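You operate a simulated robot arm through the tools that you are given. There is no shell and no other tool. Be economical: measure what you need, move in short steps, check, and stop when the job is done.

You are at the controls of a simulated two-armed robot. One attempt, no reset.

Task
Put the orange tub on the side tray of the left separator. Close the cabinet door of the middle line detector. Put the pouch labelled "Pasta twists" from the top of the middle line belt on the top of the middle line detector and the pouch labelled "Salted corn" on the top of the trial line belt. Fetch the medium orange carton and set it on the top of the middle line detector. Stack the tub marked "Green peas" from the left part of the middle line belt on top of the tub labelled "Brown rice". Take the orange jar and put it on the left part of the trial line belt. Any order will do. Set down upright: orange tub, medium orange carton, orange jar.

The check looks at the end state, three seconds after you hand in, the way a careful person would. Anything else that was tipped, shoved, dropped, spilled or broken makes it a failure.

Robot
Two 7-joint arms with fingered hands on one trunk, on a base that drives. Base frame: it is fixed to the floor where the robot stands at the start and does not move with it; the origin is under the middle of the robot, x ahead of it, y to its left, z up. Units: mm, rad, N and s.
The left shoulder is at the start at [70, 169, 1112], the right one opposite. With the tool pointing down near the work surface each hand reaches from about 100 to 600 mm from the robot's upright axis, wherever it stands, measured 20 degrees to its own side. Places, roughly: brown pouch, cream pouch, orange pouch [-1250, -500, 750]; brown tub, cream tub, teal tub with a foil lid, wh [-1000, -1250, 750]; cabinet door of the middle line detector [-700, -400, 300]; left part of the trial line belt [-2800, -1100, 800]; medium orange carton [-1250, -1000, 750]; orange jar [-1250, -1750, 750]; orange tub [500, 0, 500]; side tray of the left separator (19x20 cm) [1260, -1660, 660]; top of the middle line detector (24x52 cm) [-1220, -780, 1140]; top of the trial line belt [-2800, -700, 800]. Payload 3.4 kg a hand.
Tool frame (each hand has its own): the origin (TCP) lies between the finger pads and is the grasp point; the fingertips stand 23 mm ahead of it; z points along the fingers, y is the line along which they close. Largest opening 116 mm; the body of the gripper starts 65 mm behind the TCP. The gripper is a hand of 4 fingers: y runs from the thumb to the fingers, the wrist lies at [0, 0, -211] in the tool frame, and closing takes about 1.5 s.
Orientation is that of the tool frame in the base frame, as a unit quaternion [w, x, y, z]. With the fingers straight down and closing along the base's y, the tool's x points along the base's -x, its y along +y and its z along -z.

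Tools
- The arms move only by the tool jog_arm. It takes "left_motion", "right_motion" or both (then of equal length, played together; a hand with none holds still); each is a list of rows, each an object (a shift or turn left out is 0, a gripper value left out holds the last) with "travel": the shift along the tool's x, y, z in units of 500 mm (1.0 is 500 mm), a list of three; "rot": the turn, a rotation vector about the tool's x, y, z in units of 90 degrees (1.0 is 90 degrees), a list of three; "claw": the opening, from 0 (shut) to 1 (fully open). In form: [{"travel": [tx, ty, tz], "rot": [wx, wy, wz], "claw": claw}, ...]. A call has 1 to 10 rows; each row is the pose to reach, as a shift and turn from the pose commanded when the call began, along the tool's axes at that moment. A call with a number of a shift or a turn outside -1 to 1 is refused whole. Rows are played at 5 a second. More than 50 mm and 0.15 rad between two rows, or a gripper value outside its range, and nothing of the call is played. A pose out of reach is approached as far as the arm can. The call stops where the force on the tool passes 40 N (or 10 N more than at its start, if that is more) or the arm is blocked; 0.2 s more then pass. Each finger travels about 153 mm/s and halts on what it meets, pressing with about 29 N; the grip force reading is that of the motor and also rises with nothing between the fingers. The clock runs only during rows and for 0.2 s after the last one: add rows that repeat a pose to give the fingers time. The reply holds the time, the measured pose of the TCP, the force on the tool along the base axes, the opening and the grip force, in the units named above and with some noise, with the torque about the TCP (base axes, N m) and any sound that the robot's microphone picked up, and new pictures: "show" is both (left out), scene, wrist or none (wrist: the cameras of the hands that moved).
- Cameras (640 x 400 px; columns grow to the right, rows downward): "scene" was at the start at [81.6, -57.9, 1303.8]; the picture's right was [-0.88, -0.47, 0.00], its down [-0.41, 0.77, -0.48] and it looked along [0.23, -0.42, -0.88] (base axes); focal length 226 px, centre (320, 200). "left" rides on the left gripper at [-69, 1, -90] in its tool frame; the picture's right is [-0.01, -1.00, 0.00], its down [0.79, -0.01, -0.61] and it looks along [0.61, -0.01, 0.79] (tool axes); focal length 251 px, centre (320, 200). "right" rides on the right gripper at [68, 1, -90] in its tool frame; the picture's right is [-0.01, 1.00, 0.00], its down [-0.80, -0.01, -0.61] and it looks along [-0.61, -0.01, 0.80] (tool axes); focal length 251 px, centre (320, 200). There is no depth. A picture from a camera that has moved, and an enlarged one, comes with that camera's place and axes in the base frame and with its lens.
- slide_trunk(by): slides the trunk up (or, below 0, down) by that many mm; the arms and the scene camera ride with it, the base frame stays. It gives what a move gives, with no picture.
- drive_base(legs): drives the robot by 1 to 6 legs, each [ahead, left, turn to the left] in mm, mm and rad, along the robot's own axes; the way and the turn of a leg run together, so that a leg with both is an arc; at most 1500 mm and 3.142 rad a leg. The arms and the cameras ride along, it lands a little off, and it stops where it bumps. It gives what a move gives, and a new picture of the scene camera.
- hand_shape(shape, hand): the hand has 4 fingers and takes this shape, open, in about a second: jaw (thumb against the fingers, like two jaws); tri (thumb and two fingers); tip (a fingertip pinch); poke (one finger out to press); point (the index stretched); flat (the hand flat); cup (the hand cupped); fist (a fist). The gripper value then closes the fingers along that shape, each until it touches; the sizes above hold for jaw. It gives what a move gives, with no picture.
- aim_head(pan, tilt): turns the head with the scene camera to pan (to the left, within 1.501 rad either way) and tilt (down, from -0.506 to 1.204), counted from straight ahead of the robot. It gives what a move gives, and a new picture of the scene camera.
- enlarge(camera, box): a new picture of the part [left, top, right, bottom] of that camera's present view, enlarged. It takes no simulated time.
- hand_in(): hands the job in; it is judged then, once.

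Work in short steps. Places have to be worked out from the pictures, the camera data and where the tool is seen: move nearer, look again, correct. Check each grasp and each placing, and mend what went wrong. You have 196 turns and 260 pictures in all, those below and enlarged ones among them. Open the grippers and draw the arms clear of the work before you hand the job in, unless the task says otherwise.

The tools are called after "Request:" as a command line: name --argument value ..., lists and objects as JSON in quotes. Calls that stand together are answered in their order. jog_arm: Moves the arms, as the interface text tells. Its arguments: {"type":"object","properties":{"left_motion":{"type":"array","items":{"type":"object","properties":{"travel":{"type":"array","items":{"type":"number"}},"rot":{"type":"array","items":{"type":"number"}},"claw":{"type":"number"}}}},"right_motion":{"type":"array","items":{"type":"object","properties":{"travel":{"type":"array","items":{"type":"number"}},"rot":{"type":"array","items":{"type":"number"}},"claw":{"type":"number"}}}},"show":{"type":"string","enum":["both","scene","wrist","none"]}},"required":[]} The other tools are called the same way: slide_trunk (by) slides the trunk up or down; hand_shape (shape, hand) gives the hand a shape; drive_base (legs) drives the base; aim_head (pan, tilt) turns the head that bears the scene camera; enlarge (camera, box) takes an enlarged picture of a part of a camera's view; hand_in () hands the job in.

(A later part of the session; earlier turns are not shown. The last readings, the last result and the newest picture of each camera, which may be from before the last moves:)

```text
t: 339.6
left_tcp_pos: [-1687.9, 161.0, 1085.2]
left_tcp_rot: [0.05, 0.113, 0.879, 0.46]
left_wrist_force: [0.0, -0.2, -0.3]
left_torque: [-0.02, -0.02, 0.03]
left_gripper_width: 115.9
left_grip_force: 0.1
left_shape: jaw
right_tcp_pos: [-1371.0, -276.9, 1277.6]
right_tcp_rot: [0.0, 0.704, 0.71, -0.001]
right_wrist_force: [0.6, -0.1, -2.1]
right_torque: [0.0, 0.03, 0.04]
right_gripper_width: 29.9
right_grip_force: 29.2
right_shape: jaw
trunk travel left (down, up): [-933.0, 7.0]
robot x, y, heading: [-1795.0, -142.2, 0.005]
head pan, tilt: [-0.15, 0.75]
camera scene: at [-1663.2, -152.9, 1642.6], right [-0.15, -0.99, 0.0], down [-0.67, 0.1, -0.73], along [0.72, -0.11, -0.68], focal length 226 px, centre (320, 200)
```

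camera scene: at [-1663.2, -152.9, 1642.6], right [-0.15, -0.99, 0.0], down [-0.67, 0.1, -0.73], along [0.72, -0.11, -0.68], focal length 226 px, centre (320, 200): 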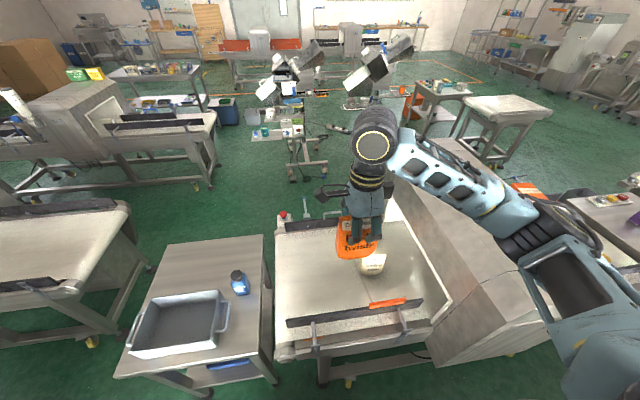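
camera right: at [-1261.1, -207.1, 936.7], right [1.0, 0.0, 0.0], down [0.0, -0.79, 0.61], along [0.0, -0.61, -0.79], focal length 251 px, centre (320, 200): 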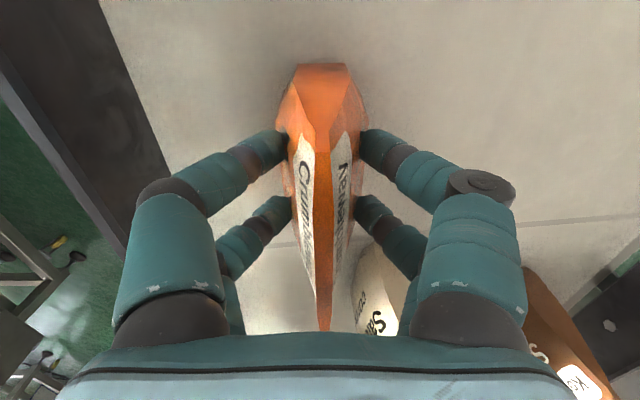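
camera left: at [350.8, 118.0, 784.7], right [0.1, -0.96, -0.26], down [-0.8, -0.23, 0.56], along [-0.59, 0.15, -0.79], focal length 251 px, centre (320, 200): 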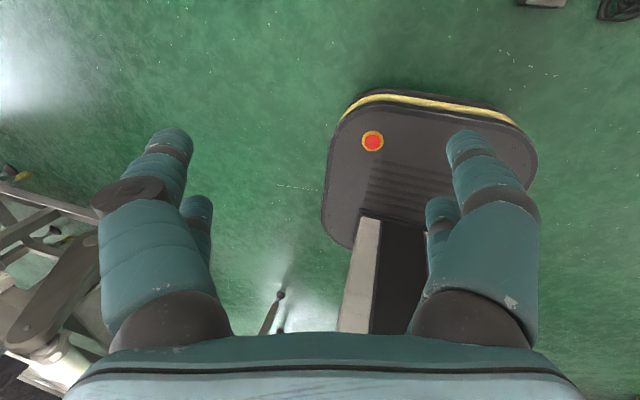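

Drive right 465 mm so the pouch is over the top.

Request:
drive_base --legs '[[0, -465, -0.005]]'

```text
t: 342.3
left_tcp_pos: [-1686.9, -304.2, 1084.9]
left_tcp_rot: [0.052, 0.117, 0.879, 0.459]
left_wrist_force: [0.7, 0.5, -0.9]
left_torque: [0.0, 0.01, 0.03]
left_gripper_width: 115.7
left_grip_force: 0.1
left_shape: jaw
right_tcp_pos: [-1371.2, -743.1, 1276.4]
right_tcp_rot: [0.002, 0.706, 0.708, -0.001]
right_wrist_force: [-0.7, -0.3, -1.9]
right_torque: [0.0, 0.01, 0.01]
right_gripper_width: 29.9
right_grip_force: 29.2
right_shape: jaw
trunk travel left (down, up): [-933.0, 7.0]
robot x, y, heading: [-1796.8, -603.1, -0.006]
head pan, tilt: [-0.15, 0.75]
camera scene: at [-1663.7, -616.0, 1642.6], right [-0.15, -0.99, 0.0], down [-0.67, 0.1, -0.73], along [0.72, -0.11, -0.68], focal length 226 px, centre (320, 200)
```

scene: 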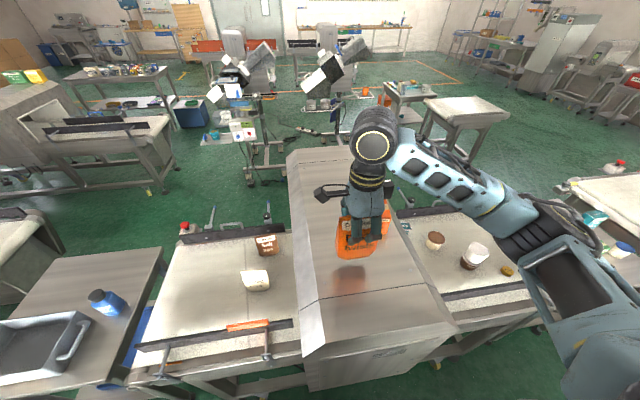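

Over the top. Lower to ~1234 then finely to ~1227.

Request:
jog_arm --right_motion '[{"travel": [0, 0, 0.03]}, {"travel": [0, 0, 0.06]}, {"travel": [0, 0, 0.084]}, {"travel": [0, 0, 0.084]}]' --show "none"

Request:
jog_arm --right_motion '[{"travel": [0, 0, 0.005]}, {"travel": [0, 0, 0.01]}, {"travel": [0, 0, 0.01]}]' --show "none"

Request:
enlarge --camera "scene" --box '[300, 160, 430, 290]'

```text
t: 343.3
left_tcp_pos: [-1686.2, -304.8, 1086.0]
left_tcp_rot: [0.051, 0.117, 0.879, 0.459]
left_wrist_force: [0.4, -0.6, 0.3]
left_torque: [0.01, -0.02, 0.02]
left_gripper_width: 115.9
left_grip_force: 0.0
left_shape: jaw
right_tcp_pos: [-1371.3, -745.6, 1233.8]
right_tcp_rot: [0.0, 0.707, 0.707, 0.0]
right_wrist_force: [0.5, 0.9, -1.3]
right_torque: [-0.02, -0.03, 0.0]
right_gripper_width: 29.9
right_grip_force: 28.8
right_shape: jaw
trunk travel left (down, up): [-933.0, 7.0]
robot x, y, heading: [-1794.8, -606.2, -0.004]
head pan, tilt: [-0.15, 0.75]
```

```text
t: 344.1
left_tcp_pos: [-1686.6, -304.5, 1085.8]
left_tcp_rot: [0.051, 0.117, 0.879, 0.46]
left_wrist_force: [0.9, 0.3, 0.2]
left_torque: [0.03, 0.04, 0.0]
left_gripper_width: 116.1
left_grip_force: 0.1
left_shape: jaw
right_tcp_pos: [-1372.2, -743.9, 1229.3]
right_tcp_rot: [0.001, 0.707, 0.708, -0.001]
right_wrist_force: [0.7, -0.7, -2.7]
right_torque: [-0.01, 0.04, -0.01]
right_gripper_width: 29.8
right_grip_force: 28.8
right_shape: jaw
trunk travel left (down, up): [-933.0, 7.0]
robot x, y, heading: [-1794.3, -604.6, -0.01]
head pan, tilt: [-0.15, 0.75]
```

```text
3.08 times, centred on (365, 225) of scene
camera zoom: at [-1663.7, -618.2, 1642.6], right [-0.15, -0.99, 0.0], down [-0.67, 0.11, -0.73], along [0.72, -0.11, -0.68], focal length 694 px, centre (182, 123)
```

zoom: 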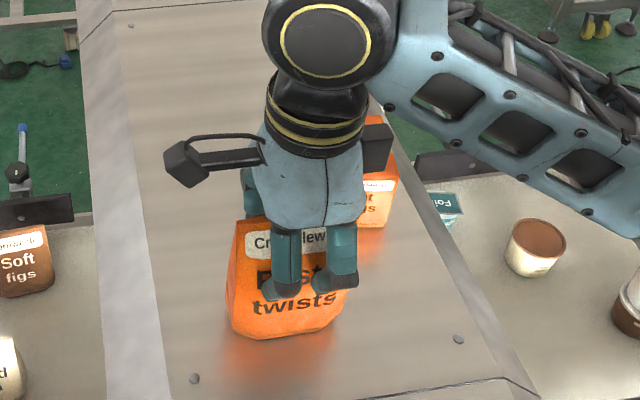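

Request:
jog_arm --right_motion '[{"travel": [0, 0, 0.004]}, {"travel": [0, 0, 0.007]}, {"travel": [0, 0, 0.007]}]' --show "none"

```text
t: 344.9
left_tcp_pos: [-1687.7, -305.1, 1085.9]
left_tcp_rot: [0.052, 0.118, 0.879, 0.46]
left_wrist_force: [-0.4, 0.3, -0.1]
left_torque: [0.04, 0.02, 0.01]
left_gripper_width: 116.1
left_grip_force: 0.0
left_shape: jaw
right_tcp_pos: [-1373.5, -745.6, 1226.2]
right_tcp_rot: [0.001, 0.708, 0.706, 0.0]
right_wrist_force: [5.3, -2.0, 16.1]
right_torque: [-0.09, -0.19, 0.03]
right_gripper_width: 30.1
right_grip_force: 29.5
right_shape: jaw
trunk travel left (down, up): [-933.0, 7.0]
robot x, y, heading: [-1795.9, -606.5, -0.006]
head pan, tilt: [-0.15, 0.75]
```

Contact (16 N). Ease 2 mm, open and rise.

Request:
jog_arm --right_motion '[{"travel": [0, 0, -0.004]}, {"travel": [0, 0, -0.004], "claw": 0.4}, {"travel": [0, 0, -0.004], "claw": 0.7}, {"travel": [0, 0, -0.004], "claw": 1.0}, {"travel": [0, 0, -0.004], "claw": 1.0}, {"travel": [0, 0, -0.004], "claw": 1.0}, {"travel": [0, 0, -0.06]}, {"travel": [0, 0, -0.13]}, {"travel": [0, 0, -0.18]}]' --show "scene"

```text
t: 346.9
left_tcp_pos: [-1687.3, -303.4, 1084.3]
left_tcp_rot: [0.052, 0.118, 0.878, 0.461]
left_wrist_force: [0.0, 0.0, -1.1]
left_torque: [0.0, 0.01, -0.01]
left_gripper_width: 116.1
left_grip_force: 0.1
left_shape: jaw
right_tcp_pos: [-1373.8, -744.8, 1316.4]
right_tcp_rot: [0.001, 0.707, 0.707, -0.001]
right_wrist_force: [0.7, -0.6, -0.3]
right_torque: [-0.01, 0.02, 0.02]
right_gripper_width: 115.8
right_grip_force: 0.1
right_shape: jaw
trunk travel left (down, up): [-933.0, 7.0]
robot x, y, heading: [-1794.6, -603.3, -0.01]
head pan, tilt: [-0.15, 0.75]
camera scene: at [-1664.4, -618.0, 1642.6], right [-0.15, -0.99, 0.0], down [-0.67, 0.11, -0.73], along [0.72, -0.11, -0.68], focal length 226 px, centre (320, 200)
```

scene: 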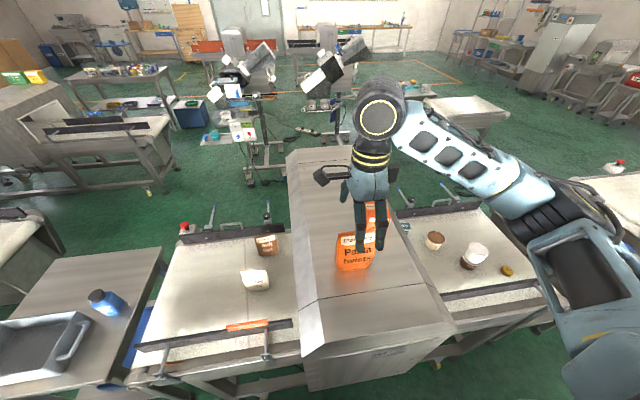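

Pasta pouch stands beside the carton. Retract the hand and drive left, turning slightly right so the forearm clears the hood for the corn pouch.

Request:
jog_arm --right_motion '[{"travel": [0, -0.08, 0]}, {"travel": [0, -0.16, 0]}, {"travel": [0, -0.22, 0]}]' --show "none"

Request:
drive_base --legs '[[-40, 460, 0], [0, 0, -0.3], [90, 0, 0]]'

Request:
slide_trunk --by -205

Request:
aim_head --pan -0.15 --tilt 0.75

```text
t: 347.7
left_tcp_pos: [-1686.6, -304.7, 1085.2]
left_tcp_rot: [0.051, 0.118, 0.878, 0.46]
left_wrist_force: [-0.3, 0.7, 0.4]
left_torque: [0.03, 0.01, 0.01]
left_gripper_width: 116.2
left_grip_force: 0.1
left_shape: jaw
right_tcp_pos: [-1483.3, -743.3, 1314.4]
right_tcp_rot: [0.001, 0.707, 0.707, -0.001]
right_wrist_force: [-0.7, -0.4, -0.5]
right_torque: [0.01, 0.0, 0.02]
right_gripper_width: 115.9
right_grip_force: 0.0
right_shape: jaw
trunk travel left (down, up): [-933.0, 7.0]
robot x, y, heading: [-1796.2, -603.4, -0.004]
head pan, tilt: [-0.15, 0.75]
```

```text
t: 352.2
left_tcp_pos: [-1557.0, 82.9, 1086.3]
left_tcp_rot: [0.124, 0.248, 0.851, 0.446]
left_wrist_force: [-0.1, 0.4, -0.4]
left_torque: [0.01, 0.03, -0.03]
left_gripper_width: 116.1
left_grip_force: 0.1
left_shape: jaw
right_tcp_pos: [-1496.1, -396.6, 1318.2]
right_tcp_rot: [0.003, 0.807, 0.591, 0.0]
right_wrist_force: [-0.8, -0.6, 0.0]
right_torque: [-0.03, -0.05, 0.03]
right_gripper_width: 116.2
right_grip_force: 0.0
right_shape: jaw
trunk travel left (down, up): [-933.0, 7.0]
robot x, y, heading: [-1746.3, -174.0, -0.312]
head pan, tilt: [-0.15, 0.75]
camera scene: at [-1632.3, -221.7, 1643.4], right [-0.45, -0.9, 0.0], down [-0.61, 0.3, -0.73], along [0.66, -0.33, -0.68], focal length 226 px, centre (320, 200)
```

scene: 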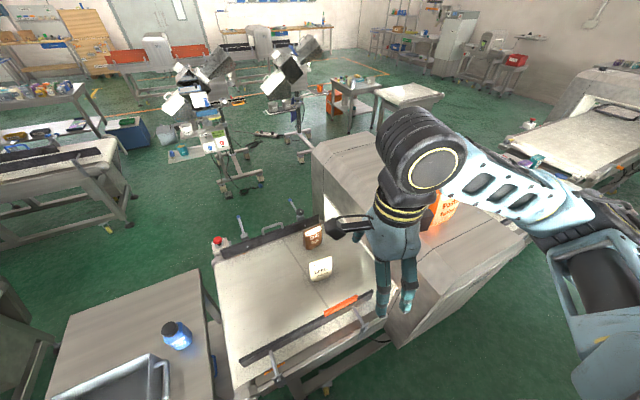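

```text
t: 354.4
left_tcp_pos: [-1551.7, 82.0, 879.3]
left_tcp_rot: [0.121, 0.25, 0.851, 0.447]
left_wrist_force: [0.4, 0.3, 0.1]
left_torque: [-0.01, 0.02, 0.0]
left_gripper_width: 116.1
left_grip_force: 0.2
left_shape: jaw
right_tcp_pos: [-1490.3, -399.5, 1110.8]
right_tcp_rot: [0.0, 0.806, 0.592, -0.001]
right_wrist_force: [-0.2, 0.8, 0.6]
right_torque: [-0.04, 0.03, -0.01]
right_gripper_width: 115.7
right_grip_force: 0.0
right_shape: jaw
trunk travel left (down, up): [-728.0, 212.0]
robot x, y, heading: [-1744.0, -171.1, -0.309]
head pan, tilt: [-0.15, 0.75]
```

```text
t: 355.0
left_tcp_pos: [-1552.3, 81.4, 881.1]
left_tcp_rot: [0.121, 0.25, 0.851, 0.446]
left_wrist_force: [0.2, -1.0, 0.4]
left_torque: [-0.02, 0.03, 0.01]
left_gripper_width: 115.7
left_grip_force: 0.1
left_shape: jaw
right_tcp_pos: [-1490.5, -398.2, 1111.8]
right_tcp_rot: [0.0, 0.807, 0.591, -0.001]
right_wrist_force: [0.0, 0.9, -0.6]
right_torque: [0.01, -0.01, 0.01]
right_gripper_width: 116.0
right_grip_force: 0.0
right_shape: jaw
trunk travel left (down, up): [-728.0, 212.0]
robot x, y, heading: [-1743.9, -170.6, -0.309]
head pan, tilt: [-0.15, 0.75]
camera scene: at [-1624.9, -224.5, 1437.7], right [-0.45, -0.9, 0.0], down [-0.61, 0.3, -0.73], along [0.65, -0.33, -0.68], focal length 226 px, centre (320, 200)
```

scene: 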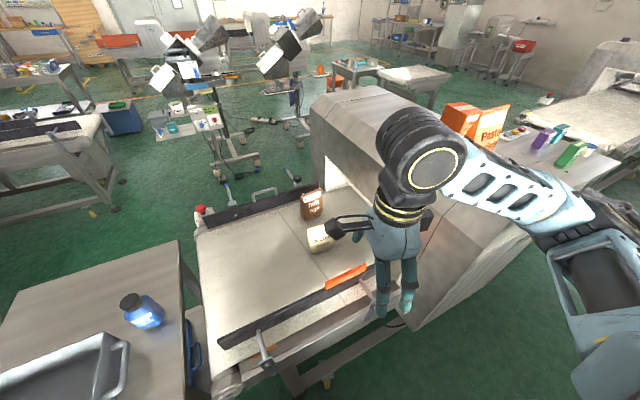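

Corn at about (−1195,−442). Move the right hand above it with closing axis along x.

Request:
jog_arm --right_motion '[{"travel": [0.014, 0.084, 0.03], "rot": [0, 0, -0.04]}, {"travel": [0.028, 0.168, 0.06], "rot": [0, 0, -0.08]}, {"travel": [0.042, 0.252, 0.09], "rot": [0, 0, -0.12]}, {"travel": [0.056, 0.336, 0.12], "rot": [0, 0, -0.16]}, {"travel": [0.07, 0.42, 0.15], "rot": [0, 0, -0.195]}, {"travel": [0.084, 0.504, 0.18], "rot": [0, 0, -0.195]}, {"travel": [0.098, 0.588, 0.21], "rot": [0, 0, -0.195]}]' --show "both"

```text
t: 356.8
left_tcp_pos: [-1553.7, 86.9, 880.7]
left_tcp_rot: [0.124, 0.245, 0.851, 0.448]
left_wrist_force: [-1.6, 0.1, 1.0]
left_torque: [-0.01, 0.0, -0.04]
left_gripper_width: 115.7
left_grip_force: 0.0
left_shape: jaw
right_tcp_pos: [-1197.2, -431.8, 1009.4]
right_tcp_rot: [0.005, 0.703, 0.711, 0.001]
right_wrist_force: [-1.2, -0.4, 0.5]
right_torque: [0.03, -0.04, -0.02]
right_gripper_width: 116.0
right_grip_force: 0.1
right_shape: jaw
trunk travel left (down, up): [-728.0, 212.0]
robot x, y, heading: [-1739.8, -172.7, -0.308]
head pan, tilt: [-0.15, 0.75]
stopped in row 7 (right hand): the arm was blocked; the commanded pose is now the measured one
camera scene: at [-1631.0, -218.7, 1438.4], right [-0.44, -0.9, 0.0], down [-0.61, 0.3, -0.74], along [0.66, -0.32, -0.68], focal length 226 px, centre (320, 200)
camera right: at [-1197.3, -362.1, 1100.1], right [1.0, 0.0, 0.01], down [0.0, -0.79, 0.61], along [0.01, -0.61, -0.79], focal length 251 px, centre (320, 200)
```

scene: 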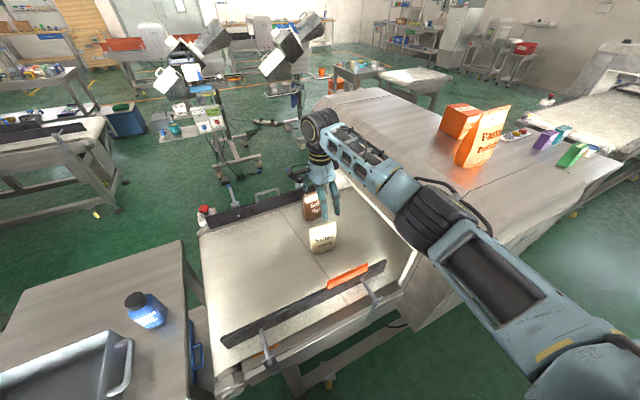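
right: 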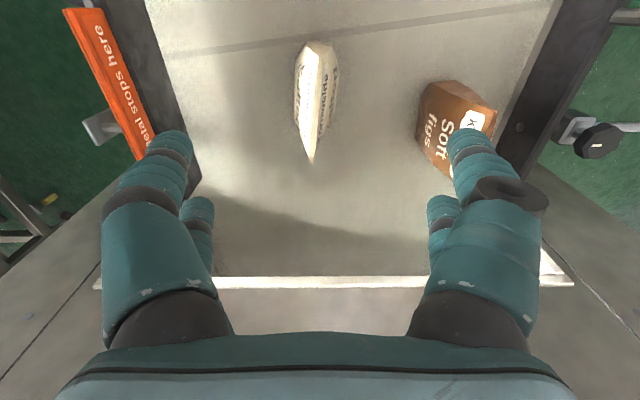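

The forearm is just touching the hood edge. Re-stance: shift the base +y by 100 mm and turn 0.2 rad more to the right.

Request:
drive_base --legs '[[-30, 95, 0], [0, 0, -0.2]]'

Request:
jog_arm --right_motion '[{"travel": [0.0, 0.03, 0], "rot": [0, 0, -0.05]}, {"travel": [0.0, 0.06, 0], "rot": [0, 0, -0.1]}, {"travel": [0.0, 0.09, 0], "rot": [0, 0, -0.127]}]' --show "both"

```text
t: 358.7
left_tcp_pos: [-1499.2, 143.3, 879.8]
left_tcp_rot: [0.165, 0.331, 0.823, 0.432]
left_wrist_force: [0.1, 0.4, 1.0]
left_torque: [0.02, 0.02, 0.02]
left_gripper_width: 116.2
left_grip_force: 0.0
left_shape: jaw
right_tcp_pos: [-1252.1, -436.2, 1005.5]
right_tcp_rot: [0.0, 0.77, 0.638, -0.001]
right_wrist_force: [0.0, -0.2, -0.3]
right_torque: [-0.01, 0.04, -0.02]
right_gripper_width: 115.8
right_grip_force: 0.1
right_shape: jaw
trunk travel left (down, up): [-728.0, 212.0]
robot x, y, heading: [-1741.2, -65.4, -0.509]
head pan, tilt: [-0.15, 0.75]
camera scene: at [-1631.1, -142.3, 1437.7], right [-0.61, -0.79, 0.0], down [-0.54, 0.42, -0.73], along [0.58, -0.45, -0.68], focal length 226 px, centre (320, 200)
```

scene: 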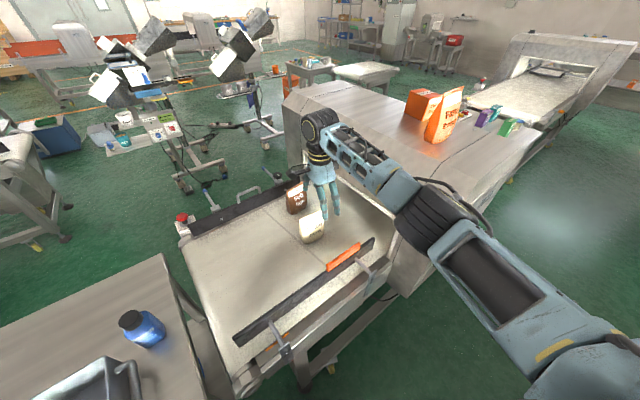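

```text
t: 359.5
left_tcp_pos: [-1500.3, 139.5, 881.4]
left_tcp_rot: [0.165, 0.331, 0.822, 0.433]
left_wrist_force: [-0.4, -0.1, 0.7]
left_torque: [0.04, 0.05, 0.01]
left_gripper_width: 116.0
left_grip_force: 0.1
left_shape: jaw
right_tcp_pos: [-1234.8, -441.6, 1002.8]
right_tcp_rot: [0.0, 0.703, 0.711, 0.0]
right_wrist_force: [-0.2, -0.7, 0.2]
right_torque: [0.05, -0.03, -0.02]
right_gripper_width: 115.9
right_grip_force: 0.0
right_shape: jaw
right hand out of reach, approached as far as the arm can: row 2, 3
trunk travel left (down, up): [-728.0, 212.0]
robot x, y, heading: [-1742.1, -67.9, -0.505]
head pan, tilt: [-0.15, 0.75]
camera scene: at [-1632.0, -145.8, 1437.5], right [-0.61, -0.79, 0.0], down [-0.54, 0.42, -0.73], along [0.58, -0.45, -0.68], focal length 226 px, centre (320, 200)
camera right: at [-1234.2, -372.6, 1091.8], right [1.0, 0.0, 0.0], down [0.0, -0.79, 0.61], along [0.0, -0.61, -0.79], focal length 251 px, centre (320, 200)
```

scene: 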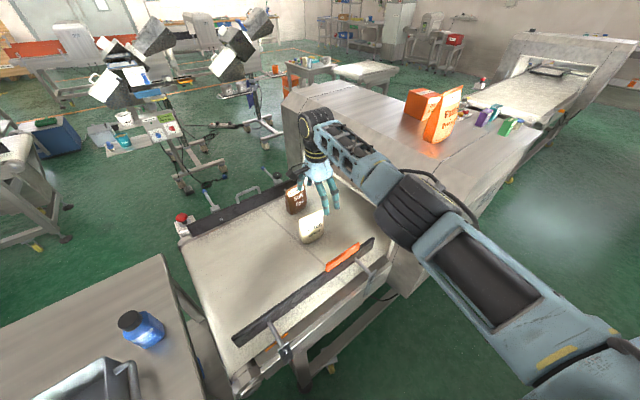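
right: 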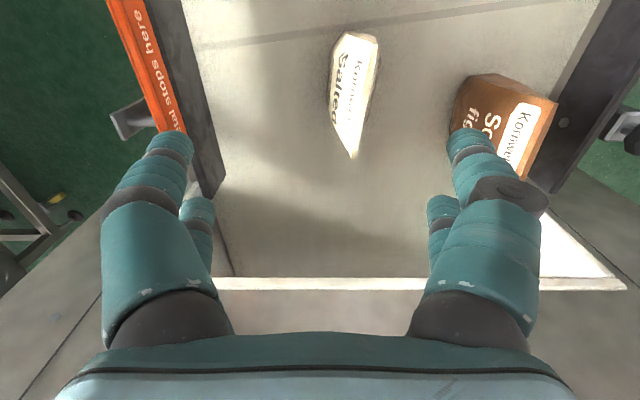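

Reach is limited by the shoulder position; a smaller turn serves better. Turn back +0.3 rad, then bring the hand over the pouch.

Request:
drive_base --legs '[[0, 0, 0.3]]'

```text
t: 360.9
left_tcp_pos: [-1574.7, 204.7, 880.2]
left_tcp_rot: [0.097, 0.203, 0.863, 0.453]
left_wrist_force: [0.6, -0.4, -0.6]
left_torque: [0.0, 0.01, -0.04]
left_gripper_width: 116.3
left_grip_force: 0.1
left_shape: jaw
right_tcp_pos: [-1146.1, -271.5, 1001.9]
right_tcp_rot: [0.0, 0.588, 0.809, -0.002]
right_wrist_force: [0.3, 0.3, -0.8]
right_torque: [-0.01, -0.01, -0.01]
right_gripper_width: 115.9
right_grip_force: 0.0
right_shape: jaw
trunk travel left (down, up): [-728.0, 212.0]
robot x, y, heading: [-1741.1, -69.0, -0.201]
head pan, tilt: [-0.15, 0.75]
camera scene: at [-1613.9, -107.0, 1437.6], right [-0.35, -0.94, 0.0], down [-0.64, 0.24, -0.73], along [0.69, -0.25, -0.68], focal length 226 px, centre (320, 200)
```

scene: 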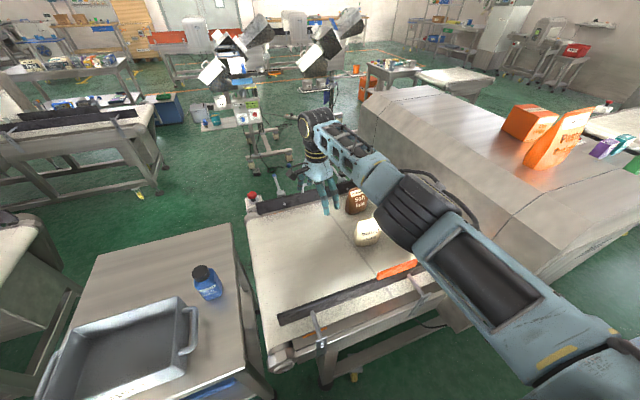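

Request:
jog_arm --right_motion '[{"travel": [-0.06, -0.04, 0], "rot": [0, 0, 0.06]}, {"travel": [-0.12, -0.08, 0], "rot": [0, 0, 0.12]}, {"travel": [-0.18, -0.12, 0.02], "rot": [0, 0, 0.18]}, {"travel": [-0.24, -0.16, 0.05], "rot": [0, 0, 0.245]}, {"travel": [-0.283, -0.203, 0.1], "rot": [0, 0, 0.245]}]' --show "both"

```text
t: 362.1
left_tcp_pos: [-1574.0, 204.4, 881.6]
left_tcp_rot: [0.097, 0.202, 0.863, 0.453]
left_wrist_force: [0.1, 0.1, -0.3]
left_torque: [-0.04, -0.03, 0.0]
left_gripper_width: 116.2
left_grip_force: 0.1
left_shape: jaw
right_tcp_pos: [-1199.9, -438.5, 953.2]
right_tcp_rot: [0.001, 0.732, 0.682, -0.002]
right_wrist_force: [0.1, 0.0, 0.3]
right_torque: [-0.01, 0.0, 0.01]
right_gripper_width: 116.0
right_grip_force: 0.0
right_shape: jaw
trunk travel left (down, up): [-728.0, 212.0]
robot x, y, heading: [-1740.6, -65.6, -0.201]
head pan, tilt: [-0.15, 0.75]
camera scene: at [-1614.3, -108.0, 1437.7], right [-0.35, -0.94, 0.0], down [-0.64, 0.24, -0.73], along [0.69, -0.25, -0.68], focal length 226 px, centre (320, 200)
camera right: at [-1193.7, -369.4, 1042.1], right [1.0, -0.08, 0.0], down [-0.06, -0.79, 0.61], along [-0.05, -0.61, -0.79], focal length 251 px, centre (320, 200)
```

scene: 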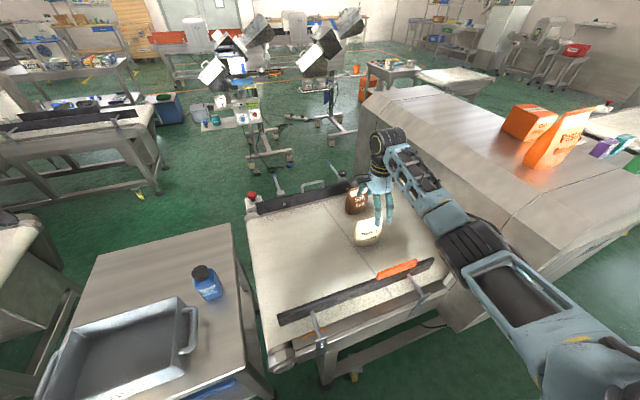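
right: 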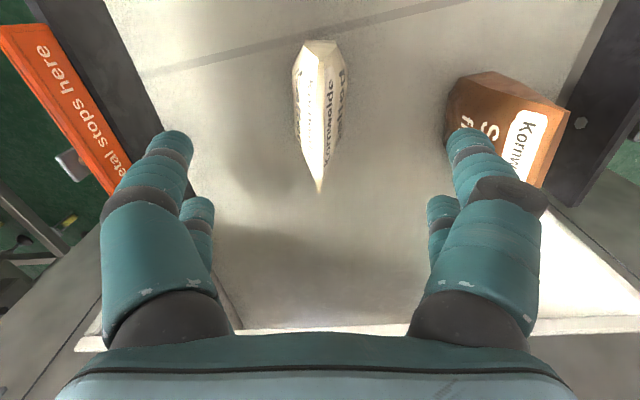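

Aligned. Partly close (to keep off the figs pouch), then descend to TCP ≈ 848 and grip.

Request:
jog_arm --right_motion '[{"travel": [0, 0, 0], "claw": 0.65}, {"travel": [0, 0, 0], "claw": 0.65}, {"travel": [0, 0, 0.05]}, {"travel": [0, 0, 0.1]}, {"travel": [0, 0, 0.15]}, {"travel": [0, 0, 0.19]}, {"travel": [0, 0, 0.21]}]' --show "wrist"

```text
t: 363.7
left_tcp_pos: [-1575.5, 204.9, 880.1]
left_tcp_rot: [0.097, 0.203, 0.862, 0.453]
left_wrist_force: [-0.4, 0.1, 0.6]
left_torque: [0.01, 0.01, 0.0]
left_gripper_width: 116.1
left_grip_force: 0.1
left_shape: jaw
right_tcp_pos: [-1198.8, -438.0, 846.9]
right_tcp_rot: [0.002, 0.731, 0.682, -0.001]
right_wrist_force: [0.5, 0.0, 0.3]
right_torque: [-0.01, 0.02, -0.02]
right_gripper_width: 75.9
right_grip_force: 0.1
right_shape: jaw
trunk travel left (down, up): [-728.0, 212.0]
robot x, y, heading: [-1740.5, -68.9, -0.199]
head pan, tilt: [-0.15, 0.75]
camera right: at [-1193.5, -368.8, 937.2], right [1.0, -0.08, 0.0], down [-0.06, -0.79, 0.61], along [-0.05, -0.61, -0.79], focal length 251 px, centre (320, 200)
```

right: 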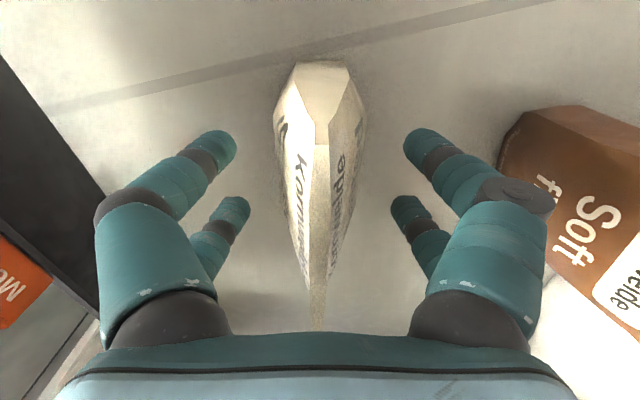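

Good position. Close and lift.

Request:
jog_arm --right_motion '[{"travel": [0, 0, 0], "claw": 0.3}, {"travel": [0, 0, 0], "claw": 0.0}, {"travel": [0, 0, 0], "claw": 0.0}, {"travel": [0, 0, 0], "claw": 0.0}, {"travel": [0, 0, 0], "claw": 0.0}, {"travel": [0, 0, -0.06]}, {"travel": [0, 0, -0.14]}, {"travel": [0, 0, -0.22]}, {"travel": [0, 0, -0.3]}]' --show "both"

```text
t: 365.7
left_tcp_pos: [-1574.5, 203.9, 878.9]
left_tcp_rot: [0.098, 0.203, 0.863, 0.453]
left_wrist_force: [-0.1, 0.1, 0.6]
left_torque: [0.0, 0.01, 0.02]
left_gripper_width: 116.0
left_grip_force: 0.1
left_shape: jaw
right_tcp_pos: [-1199.4, -437.5, 999.6]
right_tcp_rot: [0.001, 0.731, 0.682, -0.002]
right_wrist_force: [-0.4, 0.3, -1.9]
right_torque: [0.01, -0.02, -0.01]
right_gripper_width: 30.0
right_grip_force: 29.0
right_shape: jaw
trunk travel left (down, up): [-728.0, 212.0]
robot x, y, heading: [-1738.5, -67.5, -0.2]
head pan, tilt: [-0.15, 0.75]
camera scene: at [-1614.1, -106.5, 1437.6], right [-0.35, -0.94, 0.0], down [-0.64, 0.24, -0.73], along [0.69, -0.25, -0.68], focal length 226 px, centre (320, 200)
camera right: at [-1193.9, -368.0, 1088.6], right [1.0, -0.08, 0.0], down [-0.06, -0.79, 0.61], along [-0.05, -0.61, -0.79], focal length 251 px, centre (320, 200)
```

scene: 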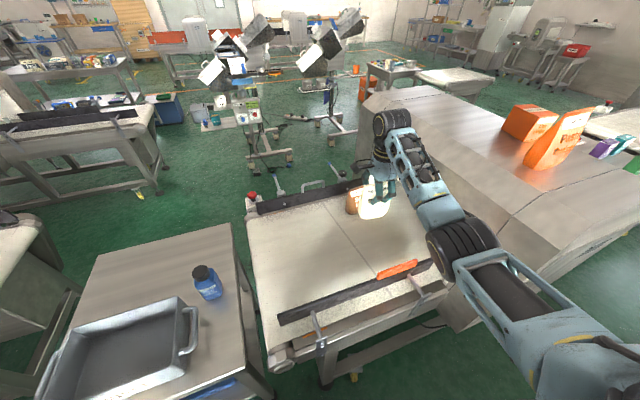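
right: 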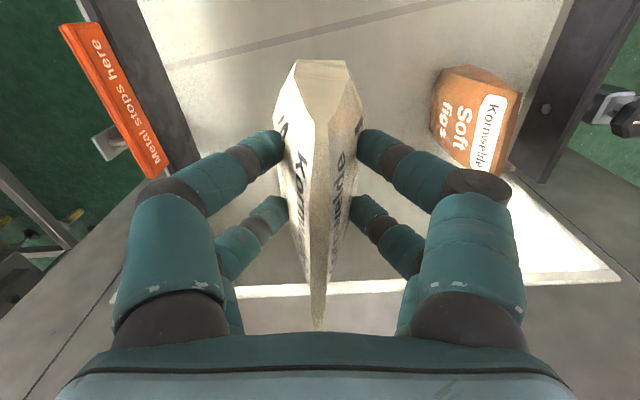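

Corn pouch held. Retract toward the robot.

Request:
jog_arm --right_motion '[{"travel": [0.01, -0.08, -0.02]}, {"travel": [0.02, -0.17, -0.02]}, {"travel": [0.03, -0.26, -0.02]}, {"travel": [0.04, -0.35, -0.02]}, {"travel": [0.055, -0.44, -0.02]}, {"travel": [0.068, -0.516, -0.02]}]' --show "none"

```text
t: 367.1
left_tcp_pos: [-1575.2, 205.0, 881.0]
left_tcp_rot: [0.098, 0.202, 0.863, 0.452]
left_wrist_force: [0.5, 0.1, 0.3]
left_torque: [-0.03, -0.05, -0.03]
left_gripper_width: 116.0
left_grip_force: 0.1
left_shape: jaw
right_tcp_pos: [-1454.8, -385.0, 1009.5]
right_tcp_rot: [0.001, 0.731, 0.683, 0.0]
right_wrist_force: [0.6, 0.9, -1.9]
right_torque: [0.01, -0.02, 0.05]
right_gripper_width: 29.7
right_grip_force: 29.1
right_shape: jaw
trunk travel left (down, up): [-728.0, 212.0]
robot x, y, heading: [-1742.1, -66.9, -0.204]
head pan, tilt: [-0.15, 0.75]
```

Back up and turn around in the aisle.

Request:
drive_base --legs '[[-215, 0, 0], [0, 0, -1.47], [0, 0, -1.468]]'

```text
t: 375.9
left_tcp_pos: [-2057.5, -326.9, 881.1]
left_tcp_rot: [0.461, 0.879, -0.111, -0.049]
left_wrist_force: [0.8, -0.7, -0.2]
left_torque: [0.04, -0.01, -0.03]
left_gripper_width: 116.3
left_grip_force: 0.0
left_shape: jaw
right_tcp_pos: [-2299.5, 226.6, 1008.6]
right_tcp_rot: [-0.001, 0.755, -0.656, -0.001]
right_wrist_force: [0.1, 0.3, -2.5]
right_torque: [0.0, -0.03, 0.02]
right_gripper_width: 28.9
right_grip_force: 28.8
right_shape: jaw
trunk travel left (down, up): [-728.0, 212.0]
robot x, y, heading: [-1949.1, -27.0, -3.131]
head pan, tilt: [-0.15, 0.75]
camera scene: at [-2082.9, -13.3, 1437.6], right [0.14, 0.99, 0.0], down [0.68, -0.1, -0.73], along [-0.72, 0.1, -0.68], focal length 226 px, centre (320, 200)
```

scene: 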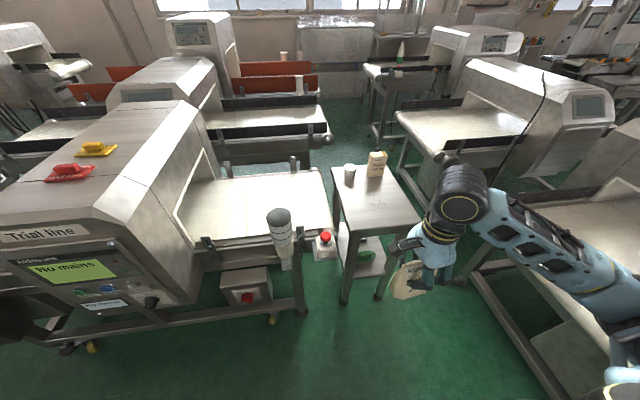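

The trial belt's empty right part is directly here. I'll place the corn pouch at about (−2750,−235). Drive to (−2190,−400).

Request:
drive_base --legs '[[0, 373, -0.01], [240, 0, 0]]'

```text
t: 379.9
left_tcp_pos: [-2299.7, -697.4, 880.9]
left_tcp_rot: [0.46, 0.879, -0.116, -0.052]
left_wrist_force: [-0.9, 0.7, -0.9]
left_torque: [0.0, 0.04, -0.01]
left_gripper_width: 116.2
left_grip_force: 0.0
left_shape: jaw
right_tcp_pos: [-2532.5, -144.4, 1009.1]
right_tcp_rot: [-0.002, 0.753, -0.658, 0.003]
right_wrist_force: [2.2, -8.0, 0.7]
right_torque: [-0.48, -0.14, -0.22]
right_gripper_width: 28.8
right_grip_force: 28.8
right_shape: jaw
trunk travel left (down, up): [-728.0, 212.0]
robot x, y, heading: [-2187.9, -394.1, 3.137]
head pan, tilt: [-0.15, 0.75]
stopped in leg 2: the force on the tool passed its limit at 41 N (the readings are from after the stop); the commanded pose is now the measured one
camera scene: at [-2320.0, -384.9, 1437.4], right [0.15, 0.99, 0.0], down [0.67, -0.1, -0.73], along [-0.72, 0.11, -0.68], focal length 226 px, centre (320, 200)
```

scene: 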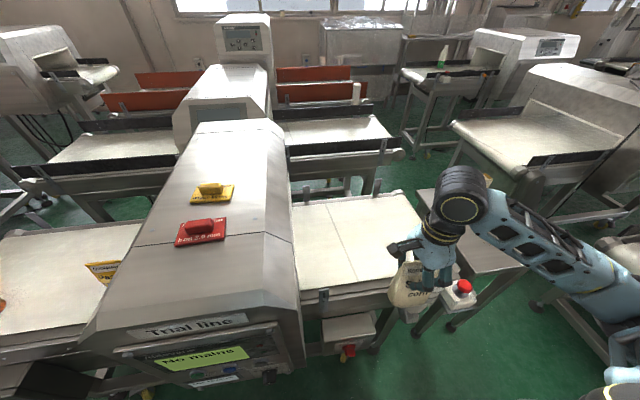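

The pouch touched the signal tower. Back off at once and check it.

Request:
drive_base --legs '[[-60, 0, 0]]'

Request:
enlarge --camera "scene" --box '[300, 160, 500, 320]'

```text
t: 380.8
left_tcp_pos: [-2241.2, -697.1, 881.7]
left_tcp_rot: [0.46, 0.879, -0.116, -0.052]
left_wrist_force: [0.3, 1.0, 0.5]
left_torque: [-0.01, -0.02, 0.01]
left_gripper_width: 115.7
left_grip_force: 0.1
left_shape: jaw
right_tcp_pos: [-2473.2, -142.7, 1008.3]
right_tcp_rot: [-0.004, 0.752, -0.659, 0.004]
right_wrist_force: [0.8, 0.5, -1.4]
right_torque: [0.03, 0.01, 0.02]
right_gripper_width: 28.1
right_grip_force: 28.9
right_shape: jaw
trunk travel left (down, up): [-728.0, 212.0]
robot x, y, heading: [-2131.6, -395.1, 3.14]
head pan, tilt: [-0.15, 0.75]
camera scene: at [-2263.3, -383.4, 1437.4], right [0.15, 0.99, 0.0], down [0.67, -0.1, -0.73], along [-0.72, 0.11, -0.68], focal length 226 px, centre (320, 200)
```

scene: 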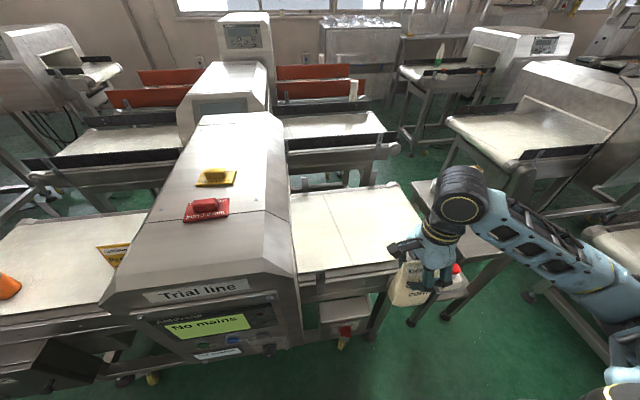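

```text
2.50 times, centred on (400, 240) of scene
camera zoom: at [-2263.3, -383.4, 1437.4], right [0.15, 0.99, 0.0], down [0.67, -0.1, -0.73], along [-0.72, 0.11, -0.68], focal length 564 px, centre (120, 100)
```

zoom: 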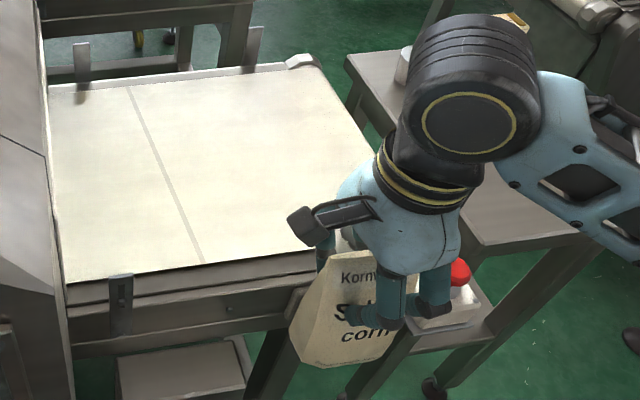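

Shift left 120 mm to reveal the tower and clear it.

Request:
drive_base --legs '[[0, 120, 0]]'

Request:
enlarge --camera "scene" --box '[340, 180, 540, 330]'

```text
t: 382.1
left_tcp_pos: [-2240.8, -817.1, 881.2]
left_tcp_rot: [0.461, 0.878, -0.116, -0.052]
left_wrist_force: [0.5, 0.4, 0.0]
left_torque: [0.01, 0.0, 0.01]
left_gripper_width: 116.0
left_grip_force: 0.1
left_shape: jaw
right_tcp_pos: [-2472.9, -263.6, 1008.3]
right_tcp_rot: [-0.003, 0.752, -0.659, 0.004]
right_wrist_force: [-0.1, -0.3, -1.7]
right_torque: [0.01, 0.0, 0.01]
right_gripper_width: 28.5
right_grip_force: 29.1
right_shape: jaw
trunk travel left (down, up): [-728.0, 212.0]
robot x, y, heading: [-2130.4, -516.6, 3.14]
head pan, tilt: [-0.15, 0.75]
camera scene: at [-2261.8, -503.1, 1437.6], right [0.15, 0.99, 0.0], down [0.67, -0.11, -0.73], along [-0.72, 0.11, -0.68], focal length 226 px, centre (320, 200)
```

scene: 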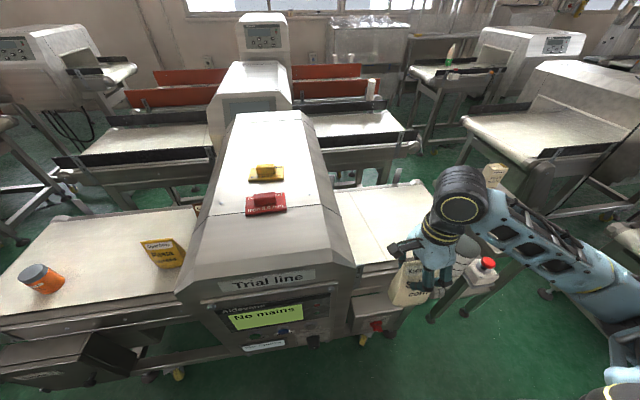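

```text
2.67 times, centred on (440, 255) of scene
camera zoom: at [-2261.8, -503.1, 1437.6], right [0.15, 0.99, 0.0], down [0.67, -0.11, -0.73], along [-0.72, 0.11, -0.68], focal length 601 px, centre (0, 53)
```

zoom: 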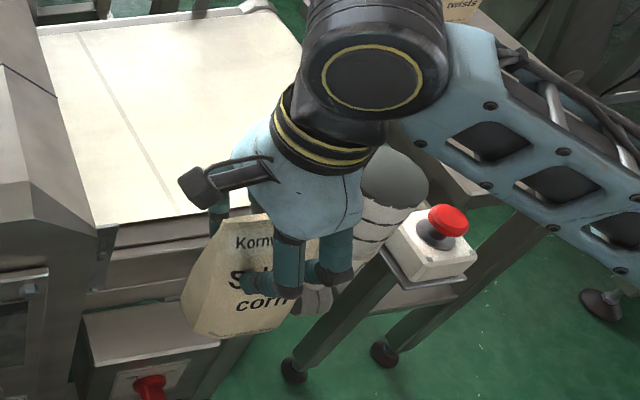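

The tower still stands and the jar is upright. Drive 60 mm forward (hand now well clear at y≈−264), then reach over the belt.

Request:
drive_base --legs '[[60, 0, 0]]'

Request:
jog_arm --right_motion '[{"travel": [-0.012, 0.07, 0]}, {"travel": [-0.024, 0.14, 0]}, {"travel": [-0.036, 0.21, 0]}, {"travel": [-0.048, 0.28, 0]}, {"travel": [-0.06, 0.35, 0]}, {"travel": [-0.07, 0.407, 0]}]' --show "both"

```text
t: 383.0
left_tcp_pos: [-2299.1, -817.1, 880.1]
left_tcp_rot: [0.46, 0.879, -0.116, -0.053]
left_wrist_force: [-0.8, 0.5, 0.0]
left_torque: [0.0, 0.0, 0.02]
left_gripper_width: 115.8
left_grip_force: 0.2
left_shape: jaw
right_tcp_pos: [-2531.4, -263.5, 1008.4]
right_tcp_rot: [-0.002, 0.752, -0.659, 0.003]
right_wrist_force: [-0.4, 0.0, -1.4]
right_torque: [-0.01, -0.03, -0.01]
right_gripper_width: 28.3
right_grip_force: 28.9
right_shape: jaw
trunk travel left (down, up): [-728.0, 212.0]
robot x, y, heading: [-2189.8, -517.0, 3.141]
head pan, tilt: [-0.15, 0.75]
camera scene: at [-2319.5, -503.8, 1437.8], right [0.15, 0.99, 0.0], down [0.67, -0.1, -0.73], along [-0.72, 0.11, -0.68], focal length 226 px, centre (320, 200)
```

scene: 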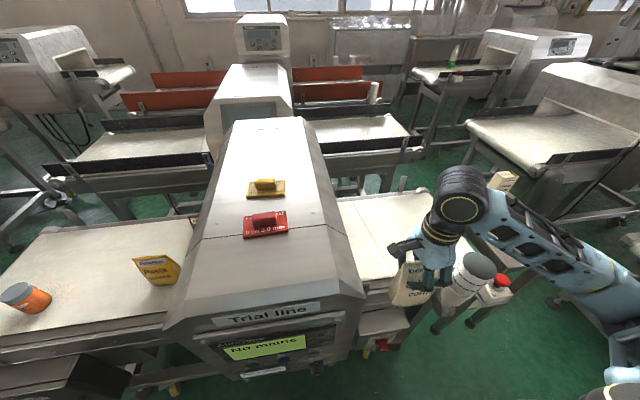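

```text
t: 384.4
left_tcp_pos: [-2301.6, -817.9, 881.2]
left_tcp_rot: [0.461, 0.878, -0.116, -0.051]
left_wrist_force: [-0.4, -0.5, -0.3]
left_torque: [-0.01, 0.01, 0.01]
left_gripper_width: 116.2
left_grip_force: 0.0
left_shape: jaw
right_tcp_pos: [-2741.8, -257.3, 1006.1]
right_tcp_rot: [-0.003, 0.752, -0.659, 0.003]
right_wrist_force: [-0.2, 0.5, -2.4]
right_torque: [0.01, 0.01, -0.03]
right_gripper_width: 28.0
right_grip_force: 28.8
right_shape: jaw
trunk travel left (down, up): [-728.0, 212.0]
robot x, y, heading: [-2186.5, -517.6, 3.139]
head pan, tilt: [-0.15, 0.75]
camera scene: at [-2322.5, -504.6, 1437.5], right [0.15, 0.99, 0.0], down [0.67, -0.1, -0.73], along [-0.72, 0.11, -0.68], focal length 226 px, centre (320, 200)
camera right: at [-2732.6, -324.3, 1096.4], right [-0.99, -0.12, -0.01], down [-0.1, 0.79, 0.61], along [-0.07, 0.6, -0.79], focal length 251 px, centre (320, 200)
```

scene: 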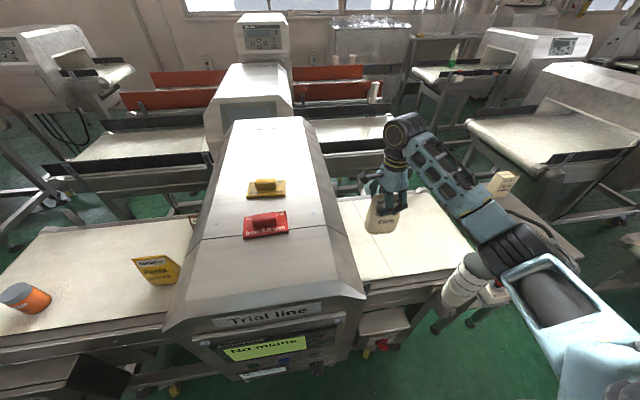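
right: 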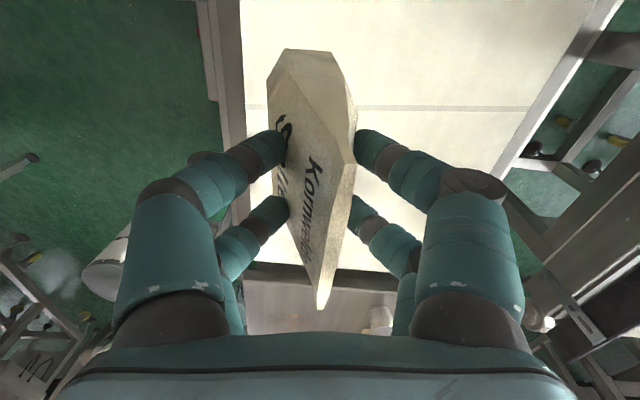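

Lower the pouch toward the belt.

Request:
jog_arm --right_motion '[{"travel": [0, 0, 0.08]}, {"travel": [0, 0, 0.16]}, {"travel": [0, 0, 0.24]}]' --show "none"

Request:
enlarge --camera "scene" --box '[330, 160, 490, 310]'

```text
t: 385.2
left_tcp_pos: [-2301.0, -817.4, 879.9]
left_tcp_rot: [0.461, 0.878, -0.117, -0.052]
left_wrist_force: [-0.5, -0.9, 0.0]
left_torque: [0.02, -0.03, -0.02]
left_gripper_width: 115.8
left_grip_force: 0.1
left_shape: jaw
right_tcp_pos: [-2737.5, -254.9, 886.7]
right_tcp_rot: [-0.003, 0.753, -0.659, 0.002]
right_wrist_force: [0.3, 0.2, -1.7]
right_torque: [0.04, 0.0, -0.02]
right_gripper_width: 27.7
right_grip_force: 29.1
right_shape: jaw
trunk travel left (down, up): [-728.0, 212.0]
robot x, y, heading: [-2193.3, -519.5, 3.137]
head pan, tilt: [-0.15, 0.75]
```

```text
2.67 times, centred on (410, 235) of scene
camera zoom: at [-2321.8, -503.8, 1437.6], right [0.15, 0.99, 0.0], down [0.67, -0.1, -0.73], along [-0.72, 0.11, -0.68], focal length 601 px, centre (80, 107)
```

zoom: 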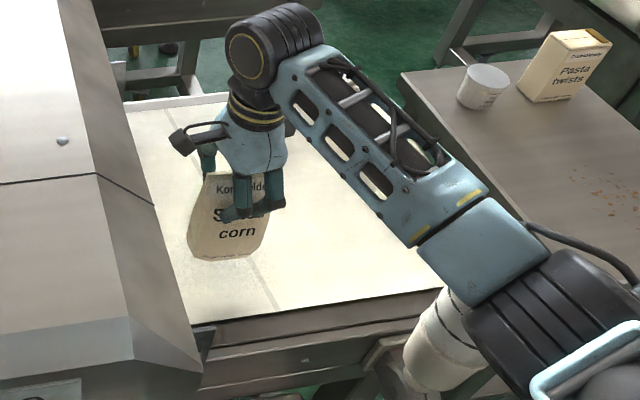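

Request:
jog_arm --right_motion '[{"travel": [0, 0, 0.016]}, {"travel": [0, 0, 0.032]}, {"travel": [0, 0, 0.04]}, {"travel": [0, 0, 0.04]}]' --show "none"

Request:
jog_arm --right_motion '[{"travel": [0, 0, 0.006]}, {"travel": [0, 0, 0.014]}, {"travel": [0, 0, 0.014]}]' --show "none"

```text
t: 386.2
left_tcp_pos: [-2300.8, -817.5, 880.8]
left_tcp_rot: [0.461, 0.878, -0.117, -0.051]
left_wrist_force: [-0.9, -0.1, 0.1]
left_torque: [0.05, 0.03, 0.01]
left_gripper_width: 115.9
left_grip_force: 0.1
left_shape: jaw
right_tcp_pos: [-2738.3, -255.7, 865.7]
right_tcp_rot: [-0.004, 0.752, -0.659, 0.003]
right_wrist_force: [-0.1, 0.0, -1.3]
right_torque: [0.0, 0.06, 0.03]
right_gripper_width: 28.3
right_grip_force: 29.5
right_shape: jaw
trunk travel left (down, up): [-728.0, 212.0]
robot x, y, heading: [-2187.1, -516.9, 3.136]
head pan, tilt: [-0.15, 0.75]
```

```text
t: 387.0
left_tcp_pos: [-2298.2, -817.9, 880.4]
left_tcp_rot: [0.46, 0.879, -0.116, -0.053]
left_wrist_force: [-0.2, 0.4, -0.2]
left_torque: [-0.03, -0.02, 0.03]
left_gripper_width: 116.0
left_grip_force: 0.1
left_shape: jaw
right_tcp_pos: [-2737.2, -257.6, 861.4]
right_tcp_rot: [-0.002, 0.753, -0.658, 0.002]
right_wrist_force: [0.7, -2.5, 9.3]
right_torque: [0.24, -0.06, -0.05]
right_gripper_width: 28.2
right_grip_force: 29.3
right_shape: jaw
trunk travel left (down, up): [-728.0, 212.0]
robot x, y, heading: [-2187.3, -515.0, 3.141]
head pan, tilt: [-0.15, 0.75]
```

First contact at a corner (pouch slightly pitched in the grip). Press 4 mm more to let it square up.

Request:
jog_arm --right_motion '[{"travel": [0, 0, 0.004]}, {"travel": [0, 0, 0.008]}, {"travel": [0, 0, 0.008]}]' --show "wrist"

```text
t: 387.8
left_tcp_pos: [-2296.8, -819.5, 880.2]
left_tcp_rot: [0.46, 0.879, -0.115, -0.054]
left_wrist_force: [0.9, 0.1, -0.5]
left_torque: [0.02, -0.03, -0.02]
left_gripper_width: 116.1
left_grip_force: 0.1
left_shape: jaw
right_tcp_pos: [-2734.8, -259.4, 860.1]
right_tcp_rot: [-0.002, 0.753, -0.659, 0.0]
right_wrist_force: [3.1, -3.9, 27.1]
right_torque: [0.37, -0.09, -0.06]
right_gripper_width: 28.6
right_grip_force: 29.0
right_shape: jaw
trunk travel left (down, up): [-728.0, 212.0]
robot x, y, heading: [-2191.6, -513.5, 3.139]
head pan, tilt: [-0.15, 0.75]
camera right: at [-2726.4, -326.4, 948.8], right [-0.99, -0.12, 0.0], down [-0.1, 0.79, 0.61], along [-0.07, 0.6, -0.79], focal length 251 px, centre (320, 200)
```

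right: 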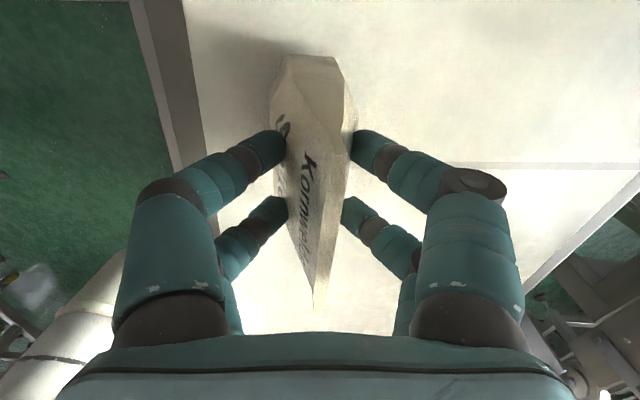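

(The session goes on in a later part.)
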